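You operate a simulated robot arm through the tools that you are given. There is no shell and no other tool. Be economical: measure what you need, move in short steps, check, and stop when the job is done.

Carry out the task below with a simulated robot arm. There is one attempt and no reset: what you move stays moved.

TASK
Put the red magnet from the foot of the bed on the pink card there and the green magnet on the purple coaster.

It is judged by the outcome, as a careful person would: the job done as asked, and still so three seconds after it is handed in. It fails if anything else is knocked over, pushed out of place, dropped, spilled or broken.

THE ROBOT
A 7-joint arm with a two-finger parallel gripper, fixed in place. Base frame: the origin is at the foot of the arm, x ahead of it, y to its left, z up; the work surface is at about z = 0. Lengths are in cm, angles in rad, forces in N, time in s.
With the tool pointing down near the work surface it reaches from about 24 to 62 cm from the base axis. Its first joint turns from -1.152 to 1.152 rad. Payload 2.6 kg.
Tool frame: the origin (TCP) lies between the finger pads and is the grasp point; the fingertips stand 3 cm ahead of it; z points along the fingers, y is the line along which they close. The gripper opens to 9.4 cm. The fingers are 2.8 cm wide and 1 cm thick; the gripper's body (5 by 9.6 cm) begins 5.5 cm behind the TCP.
Orientation is that of the tool frame in the base frame, as [roll, pitch, yaw] about the fixed x, y, z axes, in that order (R = Rz(yaw) Ry(pitch) Rx(roll)). With the fingers straight down and closing along the base's y, the tool's x points along the base's -x, its y along +y and its z along -z.

THE INTERFACE
- The arm moves only by the tool move_arm. Its argument "rows" is a list of rows, each an object (a shift or turn left out is 0, a gripper value left out holds the last) with "slide": the shift along the tool's x, y, z in units of 50 mm (1.0 is 50 mm), a list of three; "spin": the turn about the tool's z in units of 4 degrees (1.0 is 4 degrees). In form: [{"slide": [dx, dy, dz], "spin": spin}, ...]. A call has 1 to 20 rows; each row shifts and turns the commanded pose from where the row before left it, along the tool's axes as they then stand. "fingers" is the opening, from 0 (shut) to 1 (fully open), set as the call begins (left out, the last holds). A call with a number of a shift or a turn outside -1 to 1 is refused whole. A row lasts 0.2 s, in which the tool goes at most 5 cm and 0.15 rad; a call with a longer step from one row to the next is refused whole, and so is a gripper value outside its range. A pose out of reach is approached as far as the arm can. The call stops where the force on the tool passes 40 N (or 10 N more than at its start, if that is more) or the arm is blocked; 0.2 s more then pass. The fingers move at their own pace (about 7.2 cm/s each) and stop on an object; they squeeze with about 22 N. The grip force told is the motor's: it shows also when the fingers shut on nothing. Time passes only in rows, and 0.2 s behind the last, so rows that do not move let the fingers close. It gives the time, the measured TCP pose, the force on the tool (base axes), the opening and the grip force at its end, in the units of the frame above (readings bear some noise).
- Cameras (640 x 400 px; columns grow to the right, rows downward): "scene" is fixed at [3.02, 43.17, 55.54]; the picture's right is [-0.79, -0.61, 0.00], its down [-0.39, 0.51, -0.77] and it looks along [0.47, -0.61, -0.64] (base axes); focal length 370 px, centre (320, 200). "wrist" rides on the gripper at [-3.7, 0, -5.8] in the tool frame; the picture's right is [0.00, -1.00, 0.00], its down [0.97, 0.00, -0.24] and it looks along [0.24, 0.00, 0.97] (tool axes); focal length 218 px, centre (320, 200).
- get_image(camera): a new picture of that camera. No time passes.
- pixel_to_xyz(camera, pixels): for up to 12 pixels [column, row] of the newest picture of that camera ("zoom" is the newest enlarged one), the place [x, y, z] in the base frame of the surface seen there, good to about 0.3 cm. No time passes.
- inspect(camera, box): a new picture of the part [left, top, right, bottom] of that camera's present view, enlarged. No time passes.
- hand_in(): hands the job in; it is judged then, once.

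Work in short steps. Measure before you move; look again where a grasp or a placing could have gone wrong, and mend it. You have 60 turns and 20 pictures in all, the two below and enlarged ones among them. Open the gripper and draw the arm clear of the work before you hand the job in, unless the task says otherwise; then end with one line.

The tools are called by a JSON object that holds its "api" and its "payload". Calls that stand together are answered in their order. move_arm: Moves the arm, as the interface text tells. Its arguments: {"type":"object","properties":{"rows":{"type":"array","items":{"type":"object","properties":{"slide":{"type":"array","items":{"type":"number"}},"spin":{"type":"number"}}}},"fingers":{"type":"number"}},"required":["rows"]} The other tools are called the same way: get_image (camera) takes a picture; pixel_to_xyz (camera, pixels) gives the place of the surface under pixels of a picture; inspect (camera, box) takes an enlarged picture of a part of a camera's view; hand_in () hands the job in.

At the start:

```text
time: 0.0
ee_pos: [33.83, 10.65, 21.57]
tcp_rot: [-3.141, 0.003, 3.141]
ft_force: [0.7, 0.1, -0.8]
finger_gap: 9.41
finger_force: 0.1
```

scene: 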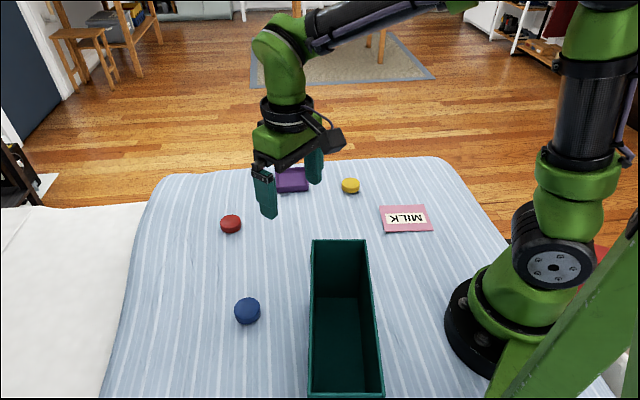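
wrist: 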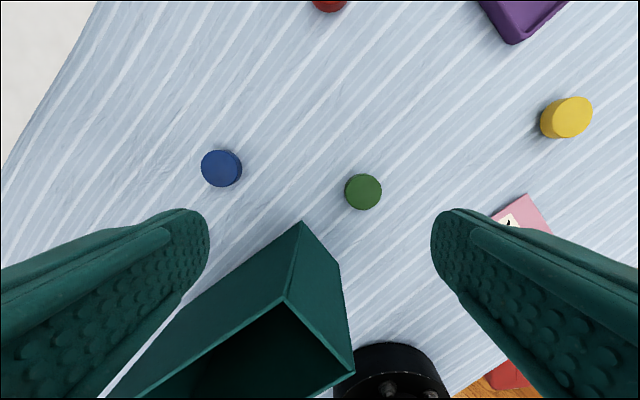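

I measure the magnets, card, coaster and box in both pictures.

{"api": "pixel_to_xyz", "payload": {"camera": "scene", "pixels": [[231, 222], [247, 306], [350, 184], [405, 218], [382, 208], [428, 206], [434, 231], [386, 233], [292, 182], [312, 242], [365, 242], [335, 290]]}}

{"api": "pixel_to_xyz", "payload": {"camera": "wrist", "pixels": [[363, 190], [345, 192], [381, 192], [222, 166], [330, 4], [567, 115], [518, 15], [515, 42], [302, 224], [285, 300], [352, 372], [524, 196]]}}

{"api": "inspect", "payload": {"camera": "scene", "box": [200, 140, 460, 302]}}

```text
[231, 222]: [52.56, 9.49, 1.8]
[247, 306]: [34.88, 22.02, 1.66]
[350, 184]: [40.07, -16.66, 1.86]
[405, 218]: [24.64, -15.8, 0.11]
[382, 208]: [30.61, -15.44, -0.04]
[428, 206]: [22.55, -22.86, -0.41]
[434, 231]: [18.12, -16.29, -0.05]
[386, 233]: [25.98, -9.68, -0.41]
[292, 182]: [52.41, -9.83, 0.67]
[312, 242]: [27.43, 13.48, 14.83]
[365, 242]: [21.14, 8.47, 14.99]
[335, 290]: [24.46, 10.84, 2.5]
```

```text
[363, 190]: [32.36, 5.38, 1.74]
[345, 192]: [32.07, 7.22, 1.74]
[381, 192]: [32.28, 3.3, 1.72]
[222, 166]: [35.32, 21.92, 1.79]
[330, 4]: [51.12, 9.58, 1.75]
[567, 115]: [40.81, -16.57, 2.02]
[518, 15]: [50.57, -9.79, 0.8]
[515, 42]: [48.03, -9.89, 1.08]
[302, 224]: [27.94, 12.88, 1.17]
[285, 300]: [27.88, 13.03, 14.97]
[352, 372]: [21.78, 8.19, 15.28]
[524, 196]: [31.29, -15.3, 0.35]
```

```text
2.46 times, centred on (330, 221) of scene
```

zoom: 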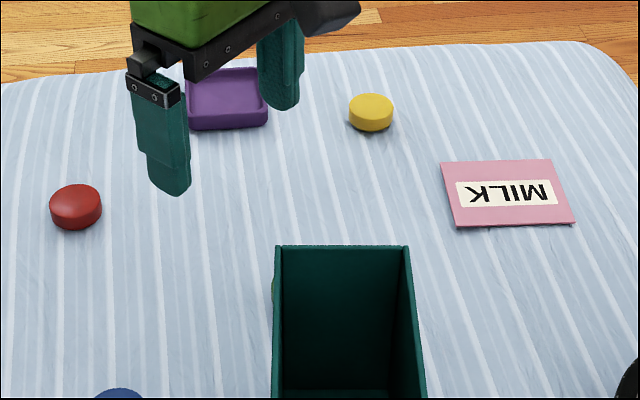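

Green is at about (32.3, 5.3), top z 1.75, and the box beside it is 15 cm high with its corner at (27.9, 12.9). I move over green with the fingers narrowed and go part way down.

{"api": "move_arm", "payload": {"rows": [{"slide": [0.15, -0.53, 0]}, {"slide": [0.15, -0.53, 0]}, {"slide": [0, 0, 0.5]}, {"slide": [0, 0, 0.5]}, {"slide": [0, 0, 0.5]}, {"slide": [0, 0, 0.5]}, {"slide": [0, 0, 0.4]}, {}], "fingers": 0.75}}

{"api": "get_image", "payload": {"camera": "wrist"}}

```text
time: 1.8
ee_pos: [32.48, 5.26, 9.52]
tcp_rot: [3.14, 0.0, 3.141]
ft_force: [0.8, 0.4, -0.7]
finger_gap: 7.06
finger_force: 0.1
```

```text
16 pictures are left
```

wrist: 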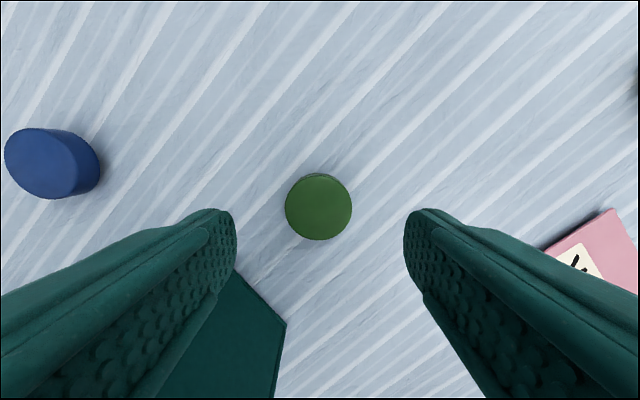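

{"api": "pixel_to_xyz", "payload": {"camera": "wrist", "pixels": [[319, 208], [290, 208], [347, 208], [319, 180], [319, 236], [400, 130]]}}

```text
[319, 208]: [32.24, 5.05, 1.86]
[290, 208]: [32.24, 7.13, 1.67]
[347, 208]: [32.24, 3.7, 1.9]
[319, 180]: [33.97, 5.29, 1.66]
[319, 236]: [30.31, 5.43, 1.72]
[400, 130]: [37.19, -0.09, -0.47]
```

Green's centre is (32.2, 5.3), directly under the tool. I go down to z 3.5 (tips 0.5 cm above the bed) and then close.

{"api": "move_arm", "payload": {"rows": [{"slide": [0.05, 0, 0.4]}, {"slide": [0, 0, 0.4]}, {"slide": [0, 0, 0.25]}, {"slide": [0, 0, 0.15]}, {}]}}

{"api": "move_arm", "payload": {"rows": [{}, {}, {}, {}], "fingers": 0}}

```text
time: 3.0
ee_pos: [32.04, 5.22, 3.49]
tcp_rot: [-3.142, 0.001, -3.141]
ft_force: [0.3, 0.0, -0.1]
finger_gap: 7.07
finger_force: 0.1
```

```text
time: 4.0
ee_pos: [32.13, 5.16, 3.51]
tcp_rot: [3.141, 0.0, 3.141]
ft_force: [-0.4, 0.4, -0.2]
finger_gap: 4.16
finger_force: 22.4
```

Green is gripped (gap 4.16). I lift and carry it toward the coaster, then look at the coaster.

{"api": "move_arm", "payload": {"rows": [{"slide": [0, 0, -0.3]}, {"slide": [0, 0, -0.45]}, {"slide": [0, 0, -0.45]}, {"slide": [0, 0, -0.45]}, {"slide": [0, 0, -0.45]}, {"slide": [-0.4, -0.44, 0]}, {"slide": [-0.4, -0.44, 0]}, {"slide": [-0.4, -0.44, 0]}, {"slide": [-0.4, -0.44, 0]}, {"slide": [-0.4, -0.44, 0]}, {"slide": [-0.4, -0.44, 0]}, {}]}}

{"api": "get_image", "payload": {"camera": "wrist"}}

{"api": "get_image", "payload": {"camera": "scene"}}

```text
time: 6.6
ee_pos: [44.19, -8.23, 13.96]
tcp_rot: [3.141, 0.0, 3.141]
ft_force: [0.0, -0.3, 0.3]
finger_gap: 4.16
finger_force: 21.7
```

```text
15 pictures are left
```

wrist: 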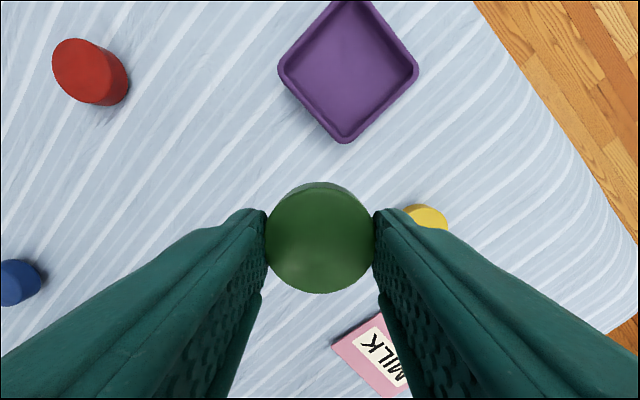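

```text
14 pictures are left
```

scene: 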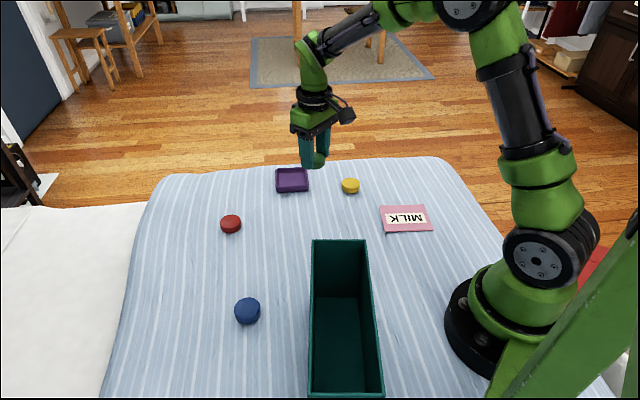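

The coaster is fully visible: wrist (278..418, 0..142), scene (276..309, 168..192). I measure its rim and floor.

{"api": "pixel_to_xyz", "payload": {"camera": "wrist", "pixels": [[344, 136], [283, 66], [414, 70], [348, 60], [344, 120], [300, 67], [397, 67], [350, 5]]}}

{"api": "pixel_to_xyz", "payload": {"camera": "scene", "pixels": [[277, 170], [307, 169], [309, 190], [279, 192], [292, 180], [282, 187], [304, 186]]}}

```text
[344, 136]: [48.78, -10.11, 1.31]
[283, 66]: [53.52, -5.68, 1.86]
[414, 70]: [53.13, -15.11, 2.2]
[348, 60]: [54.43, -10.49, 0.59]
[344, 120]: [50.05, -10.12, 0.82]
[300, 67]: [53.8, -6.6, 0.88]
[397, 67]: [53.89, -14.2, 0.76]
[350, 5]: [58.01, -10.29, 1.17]
```

```text
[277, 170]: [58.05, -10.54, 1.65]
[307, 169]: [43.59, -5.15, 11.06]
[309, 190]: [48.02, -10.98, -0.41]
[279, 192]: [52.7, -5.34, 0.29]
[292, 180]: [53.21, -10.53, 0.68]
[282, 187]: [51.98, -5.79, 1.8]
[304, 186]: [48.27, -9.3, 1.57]
```

The coaster's centre is about (53.4, -10.35), with its floor at z≈0.7 and rim at z≈1.7. Its inside is too narrow for fingers outside the magnet, so I'll release with the tips just above the rim. I move over it and down to about z 6.

{"api": "move_arm", "payload": {"rows": [{"slide": [-0.46, -0.107, 0]}, {"slide": [-0.46, -0.107, 0]}, {"slide": [-0.46, -0.107, 0]}, {"slide": [-0.46, -0.107, 0]}, {"slide": [0, 0, 0.4]}, {"slide": [0, 0, 0.4]}, {"slide": [0, 0, 0.4]}, {"slide": [0, 0, 0.4]}, {}]}}

{"api": "inspect", "payload": {"camera": "scene", "box": [240, 130, 352, 200]}}

{"api": "get_image", "payload": {"camera": "wrist"}}

```text
time: 8.6
ee_pos: [53.36, -10.08, 5.99]
tcp_rot: [3.141, 0.0, -3.141]
ft_force: [-1.0, -0.3, -0.4]
finger_gap: 4.12
finger_force: 21.9
```

```text
5.71 times, centred on (296, 165) of scene
```

zoom: 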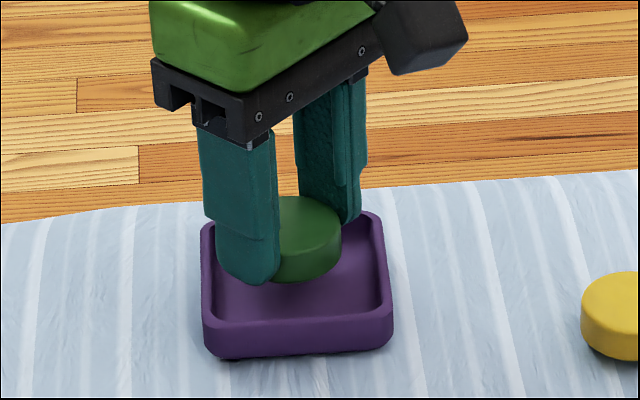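

```text
12 pictures are left
```

wrist: 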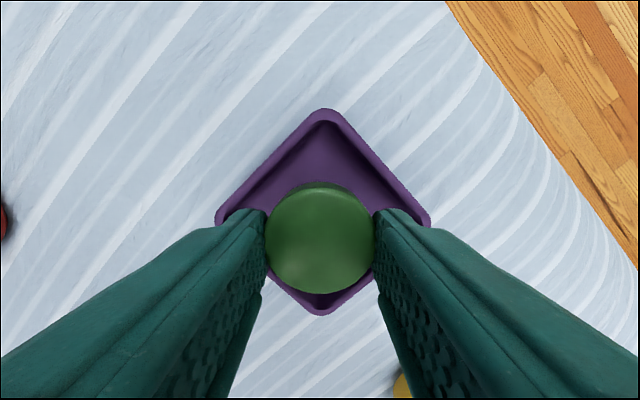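

The magnet is centred over the coaster. I lower it by 1.1 cm.

{"api": "move_arm", "payload": {"rows": [{"slide": [0, -0.02, 0.12]}, {"slide": [0, 0, 0.1]}, {}, {}]}}

{"api": "inspect", "payload": {"camera": "scene", "box": [240, 130, 352, 200]}}

```text
time: 9.6
ee_pos: [53.33, -10.23, 4.86]
tcp_rot: [3.142, 0.0, -3.141]
ft_force: [0.1, -0.4, -0.4]
finger_gap: 4.12
finger_force: 22.4
```

```text
5.71 times, centred on (296, 165) of scene
```

zoom: 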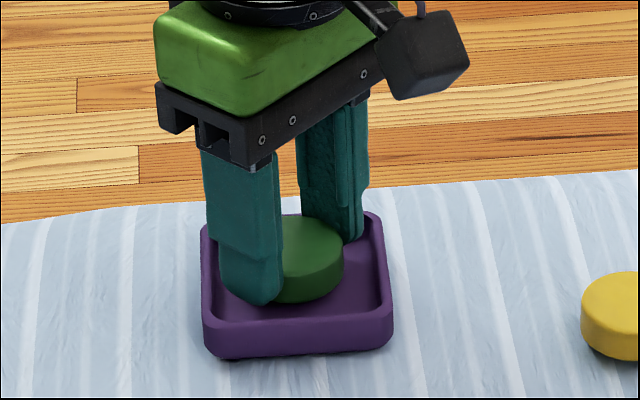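

The tips are just above the rim with no contact. I open a little, then rise and look.

{"api": "move_arm", "payload": {"rows": [{}, {}, {}], "fingers": 0.56}}

{"api": "move_arm", "payload": {"rows": [{"slide": [0, 0, -0.2]}, {"slide": [0, 0, -0.4]}, {"slide": [0, 0, -0.5]}, {"slide": [0, 0, -0.5]}, {}]}}

{"api": "get_image", "payload": {"camera": "wrist"}}

```text
time: 10.4
ee_pos: [53.5, -10.26, 4.82]
tcp_rot: [3.141, -0.001, -3.141]
ft_force: [0.7, -0.9, -0.5]
finger_gap: 5.13
finger_force: 0.0
```

```text
time: 11.6
ee_pos: [53.42, -10.12, 12.85]
tcp_rot: [-3.141, 0.0, 3.141]
ft_force: [0.3, -0.4, 0.0]
finger_gap: 5.16
finger_force: 0.0
```

```text
10 pictures are left
```

wrist: 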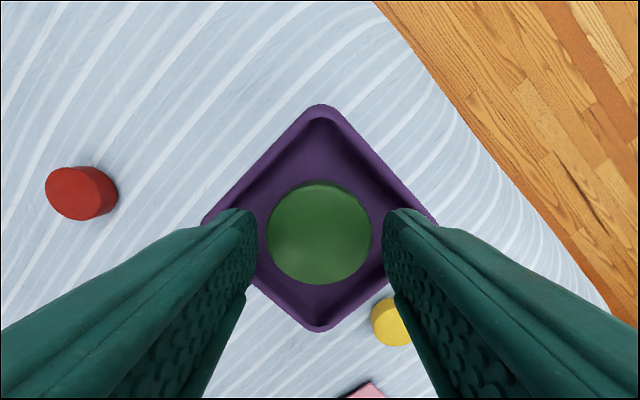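

The coaster looks too large in this view, (201..437, 104..332), as if it had risen with the gripper. I check in the scene view.

{"api": "inspect", "payload": {"camera": "scene", "box": [216, 100, 376, 200]}}

{"api": "pixel_to_xyz", "payload": {"camera": "wrist", "pixels": [[319, 235], [322, 110], [319, 325], [208, 218], [431, 218], [322, 150]]}}

```text
4.00 times, centred on (296, 150) of scene
```

zoom: 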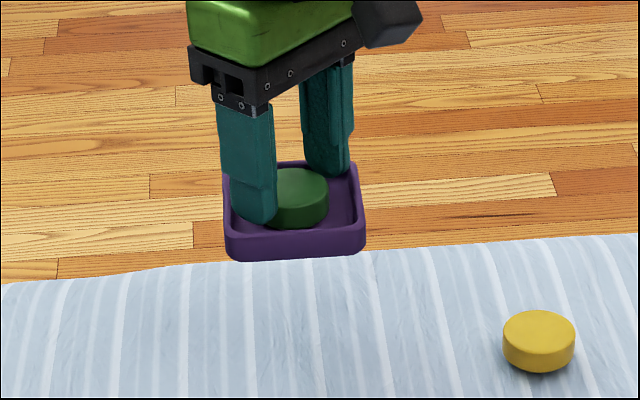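

```text
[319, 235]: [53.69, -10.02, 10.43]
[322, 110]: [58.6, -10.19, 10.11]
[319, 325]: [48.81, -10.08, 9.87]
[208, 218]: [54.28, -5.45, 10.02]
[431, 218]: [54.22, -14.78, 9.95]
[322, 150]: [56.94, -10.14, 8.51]
```

The opened fingers have wedged against the coaster's rim, and the coaster came up with them. I lower it straight back to where it was, then ease the fingers in before rising.

{"api": "move_arm", "payload": {"rows": [{"slide": [0, 0, 0.3]}, {"slide": [0, 0, 0.3]}, {"slide": [0, 0, 0.3]}, {"slide": [0, 0, 0.3]}, {"slide": [0, 0, 0.2]}, {"slide": [0, 0, 0.1]}, {"slide": [0, 0, 0.06]}, {"slide": [0, 0, 0.03]}, {}, {}]}}

{"api": "inspect", "payload": {"camera": "scene", "box": [240, 130, 352, 200]}}

```text
time: 13.8
ee_pos: [53.39, -10.18, 4.9]
tcp_rot: [3.141, 0.002, 3.141]
ft_force: [0.3, -0.2, 6.1]
finger_gap: 5.27
finger_force: 0.0
```

```text
5.71 times, centred on (296, 165) of scene
```

zoom: 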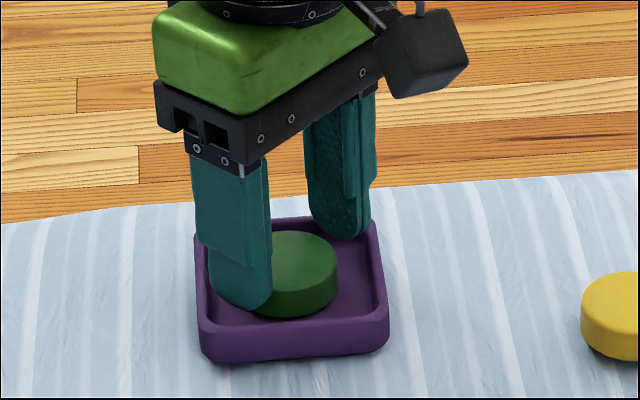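

The coaster is back on the bed (6 N of support) within a couple of millimetres of its place. I narrow the fingers to about 4.6 cm, just free of the magnet, and rise a little to test.

{"api": "move_arm", "payload": {"rows": [{}, {}, {}], "fingers": 0.487}}

{"api": "move_arm", "payload": {"rows": [{"slide": [0, 0, -0.05]}, {"slide": [0, 0, -0.1]}, {"slide": [0, 0, -0.15]}, {}]}}

{"api": "inspect", "payload": {"camera": "scene", "box": [240, 130, 352, 200]}}

```text
time: 14.6
ee_pos: [53.5, -10.17, 5.0]
tcp_rot: [-3.14, 0.002, 3.141]
ft_force: [1.3, -6.2, 7.0]
finger_gap: 4.91
finger_force: 3.1
```

```text
time: 15.6
ee_pos: [53.46, -10.18, 6.4]
tcp_rot: [3.14, 0.0, 3.139]
ft_force: [0.4, -0.1, 0.3]
finger_gap: 4.57
finger_force: 0.0
```

```text
5.71 times, centred on (296, 165) of scene
```

zoom: 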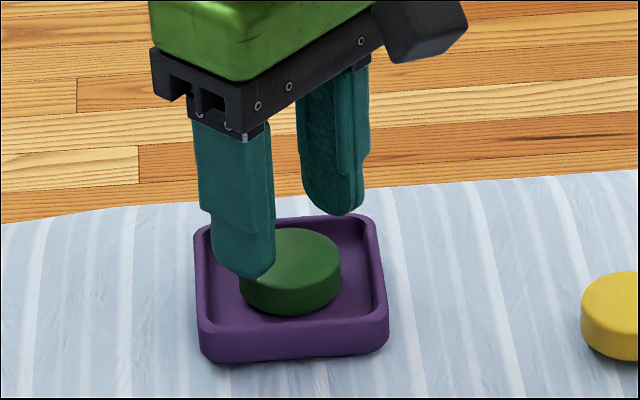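

The coaster and green magnet stayed down and the fingers are free. I rise and move over toward red.

{"api": "move_arm", "payload": {"rows": [{"slide": [0, 0, -0.4]}, {"slide": [0, 0, -0.4]}, {"slide": [0, 0, -0.4]}, {"slide": [0.04, 0.5, 0]}, {"slide": [0.04, 0.5, 0]}, {"slide": [0.04, 0.5, 0]}, {"slide": [0.04, 0.5, 0]}, {"slide": [0.04, 0.5, 0]}, {"slide": [0.04, 0.5, 0]}, {"slide": [0.04, 0.5, 0]}, {"slide": [0.04, 0.42, 0]}, {}]}}

{"api": "move_arm", "payload": {"rows": [{}, {}], "fingers": 0.75}}

{"api": "get_image", "payload": {"camera": "wrist"}}

```text
time: 18.2
ee_pos: [51.82, 9.54, 12.47]
tcp_rot: [3.14, 0.001, -3.141]
ft_force: [-0.3, 0.6, 0.3]
finger_gap: 4.57
finger_force: 0.0
```

```text
time: 18.8
ee_pos: [51.81, 9.46, 12.35]
tcp_rot: [3.141, -0.001, 3.141]
ft_force: [-0.3, -0.1, 0.0]
finger_gap: 7.04
finger_force: 0.0
```

```text
6 pictures are left
```

wrist: 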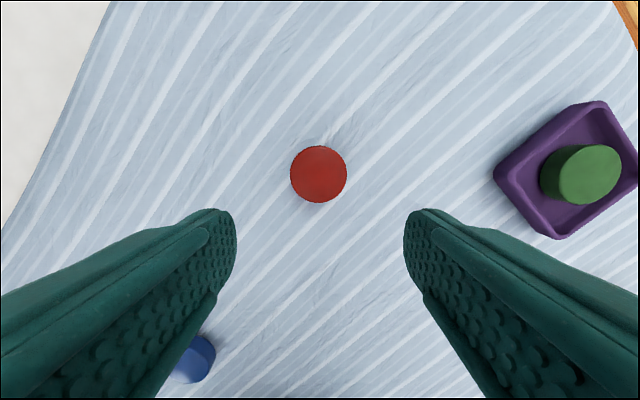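

{"api": "pixel_to_xyz", "payload": {"camera": "wrist", "pixels": [[319, 174], [296, 174], [342, 174], [319, 152], [319, 196]]}}

```text
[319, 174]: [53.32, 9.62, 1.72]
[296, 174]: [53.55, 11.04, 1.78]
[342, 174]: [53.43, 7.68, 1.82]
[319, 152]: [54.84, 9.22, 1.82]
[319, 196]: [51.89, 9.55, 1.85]
```

Red's centre is (53.4, 9.45). I centre over it, go down to z 3.5 and close.

{"api": "move_arm", "payload": {"rows": [{"slide": [-0.32, 0, 0]}, {"slide": [0, 0, 0.4]}, {"slide": [0, 0, 0.4]}, {"slide": [0, 0, 0.4]}, {"slide": [0, 0, 0.3]}, {"slide": [0, 0, 0.2]}, {"slide": [0, 0, 0.08]}, {}]}}

{"api": "move_arm", "payload": {"rows": [{}, {}, {}, {}], "fingers": 0}}

```text
time: 20.6
ee_pos: [53.32, 9.38, 3.37]
tcp_rot: [3.141, -0.002, 3.142]
ft_force: [-0.5, 0.4, -0.1]
finger_gap: 7.08
finger_force: 0.0
```

```text
time: 21.6
ee_pos: [53.24, 9.41, 3.56]
tcp_rot: [-3.142, 0.0, -3.141]
ft_force: [0.3, 0.4, 0.5]
finger_gap: 4.14
finger_force: 22.1
```

Red is gripped (gap 4.14). I lift and carry it over to above the card.

{"api": "move_arm", "payload": {"rows": [{"slide": [0, 0, -0.3]}, {"slide": [0, 0, -0.45]}, {"slide": [0, 0, -0.45]}, {"slide": [0, 0, -0.45]}, {"slide": [0, 0, -0.45]}, {"slide": [0.483, -0.425, 0]}, {"slide": [0.483, -0.425, 0]}, {"slide": [0.483, -0.425, 0]}, {"slide": [0.483, -0.425, 0]}, {"slide": [0.483, -0.425, 0]}, {"slide": [0.483, -0.425, 0]}, {"slide": [0.483, -0.425, 0]}, {"slide": [0.483, -0.425, 0]}, {"slide": [0.483, -0.425, 0]}, {"slide": [0.483, -0.425, 0]}, {"slide": [0.483, -0.425, 0]}, {"slide": [0.483, -0.425, 0]}, {}]}}

{"api": "get_image", "payload": {"camera": "wrist"}}

```text
time: 25.4
ee_pos: [24.37, -15.98, 14.13]
tcp_rot: [-3.141, 0.0, -3.141]
ft_force: [-0.1, -0.1, -0.5]
finger_gap: 4.15
finger_force: 21.7
```

```text
5 pictures are left
```

wrist: 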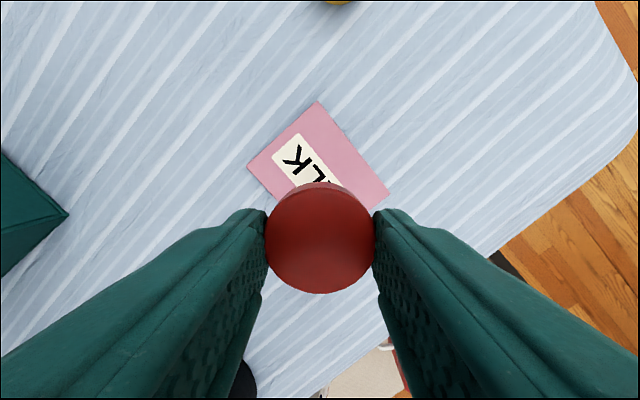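

{"api": "pixel_to_xyz", "payload": {"camera": "wrist", "pixels": [[318, 105], [250, 167], [386, 192]]}}

```text
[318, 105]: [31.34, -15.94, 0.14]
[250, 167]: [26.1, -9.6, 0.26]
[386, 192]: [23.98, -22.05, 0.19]
```

The card's centre is about (25.05, -15.8). I shift slightly and lower to just above resting height.

{"api": "move_arm", "payload": {"rows": [{"slide": [-0.13, 0.03, 0]}, {"slide": [0, 0, 0.4]}, {"slide": [0, 0, 0.4]}, {"slide": [0, 0, 0.4]}, {"slide": [0, 0, 0.4]}, {"slide": [0, 0, 0.25]}, {"slide": [0, 0, 0.1]}, {"slide": [0, 0, 0.06]}, {"slide": [0, 0, 0.03]}, {}]}}

{"api": "inspect", "payload": {"camera": "scene", "box": [350, 170, 470, 245]}}

```text
time: 27.6
ee_pos: [25.18, -15.92, 3.62]
tcp_rot: [3.14, -0.001, 3.141]
ft_force: [0.4, 0.3, -0.1]
finger_gap: 4.1
finger_force: 21.9
```

```text
5.33 times, centred on (410, 208) of scene
```

zoom: 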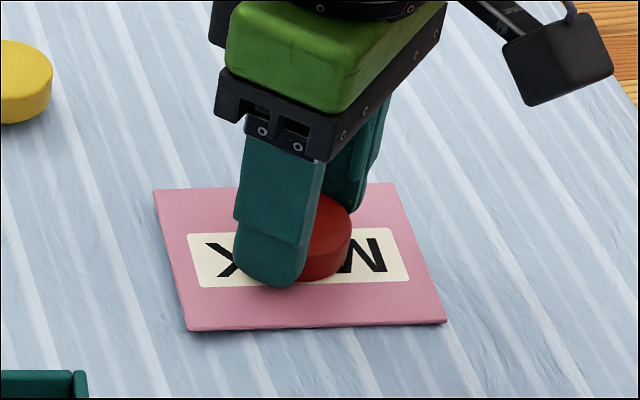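

Red is over the middle of the card. I release and rise.

{"api": "move_arm", "payload": {"rows": [{}, {}, {}], "fingers": 0.7}}

{"api": "move_arm", "payload": {"rows": [{"slide": [0, 0, -0.15]}, {"slide": [0, 0, -0.3]}, {"slide": [0, 0, -0.5]}, {"slide": [0, 0, -0.5]}, {"slide": [0, 0, -0.5]}, {"slide": [0, 0, -0.5]}, {"slide": [0, 0, -0.5]}, {"slide": [-0.5, 0, -0.5]}, {"slide": [-0.5, 0.3, 0]}, {"slide": [-0.5, 0.3, 0]}, {}]}}

{"api": "get_image", "payload": {"camera": "scene"}}

```text
time: 28.4
ee_pos: [25.15, -15.74, 3.77]
tcp_rot: [-3.14, 0.001, -3.141]
ft_force: [-0.1, 1.3, 0.6]
finger_gap: 6.59
finger_force: 0.0
```

```text
time: 30.8
ee_pos: [32.74, -12.81, 21.09]
tcp_rot: [3.141, -0.002, 3.141]
ft_force: [0.0, -0.2, 0.0]
finger_gap: 6.58
finger_force: 0.0
```

```text
3 pictures are left
```

scene: 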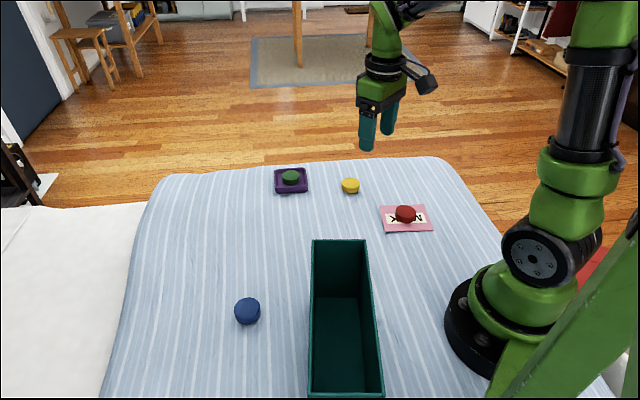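

Red sits on the pink card (405, 213), green sits in the purple coaster (291, 178), and everything else is in place. The gripper is open and clear, so I hand in.

{"api": "hand_in", "payload": {}}

```text
The job is handed in.
```

The red magnet is on the pink card and the green magnet is on the purple coaster; the coaster was briefly lifted by accident while I released the green magnet, and I set it back within a few millimetres of where it was.
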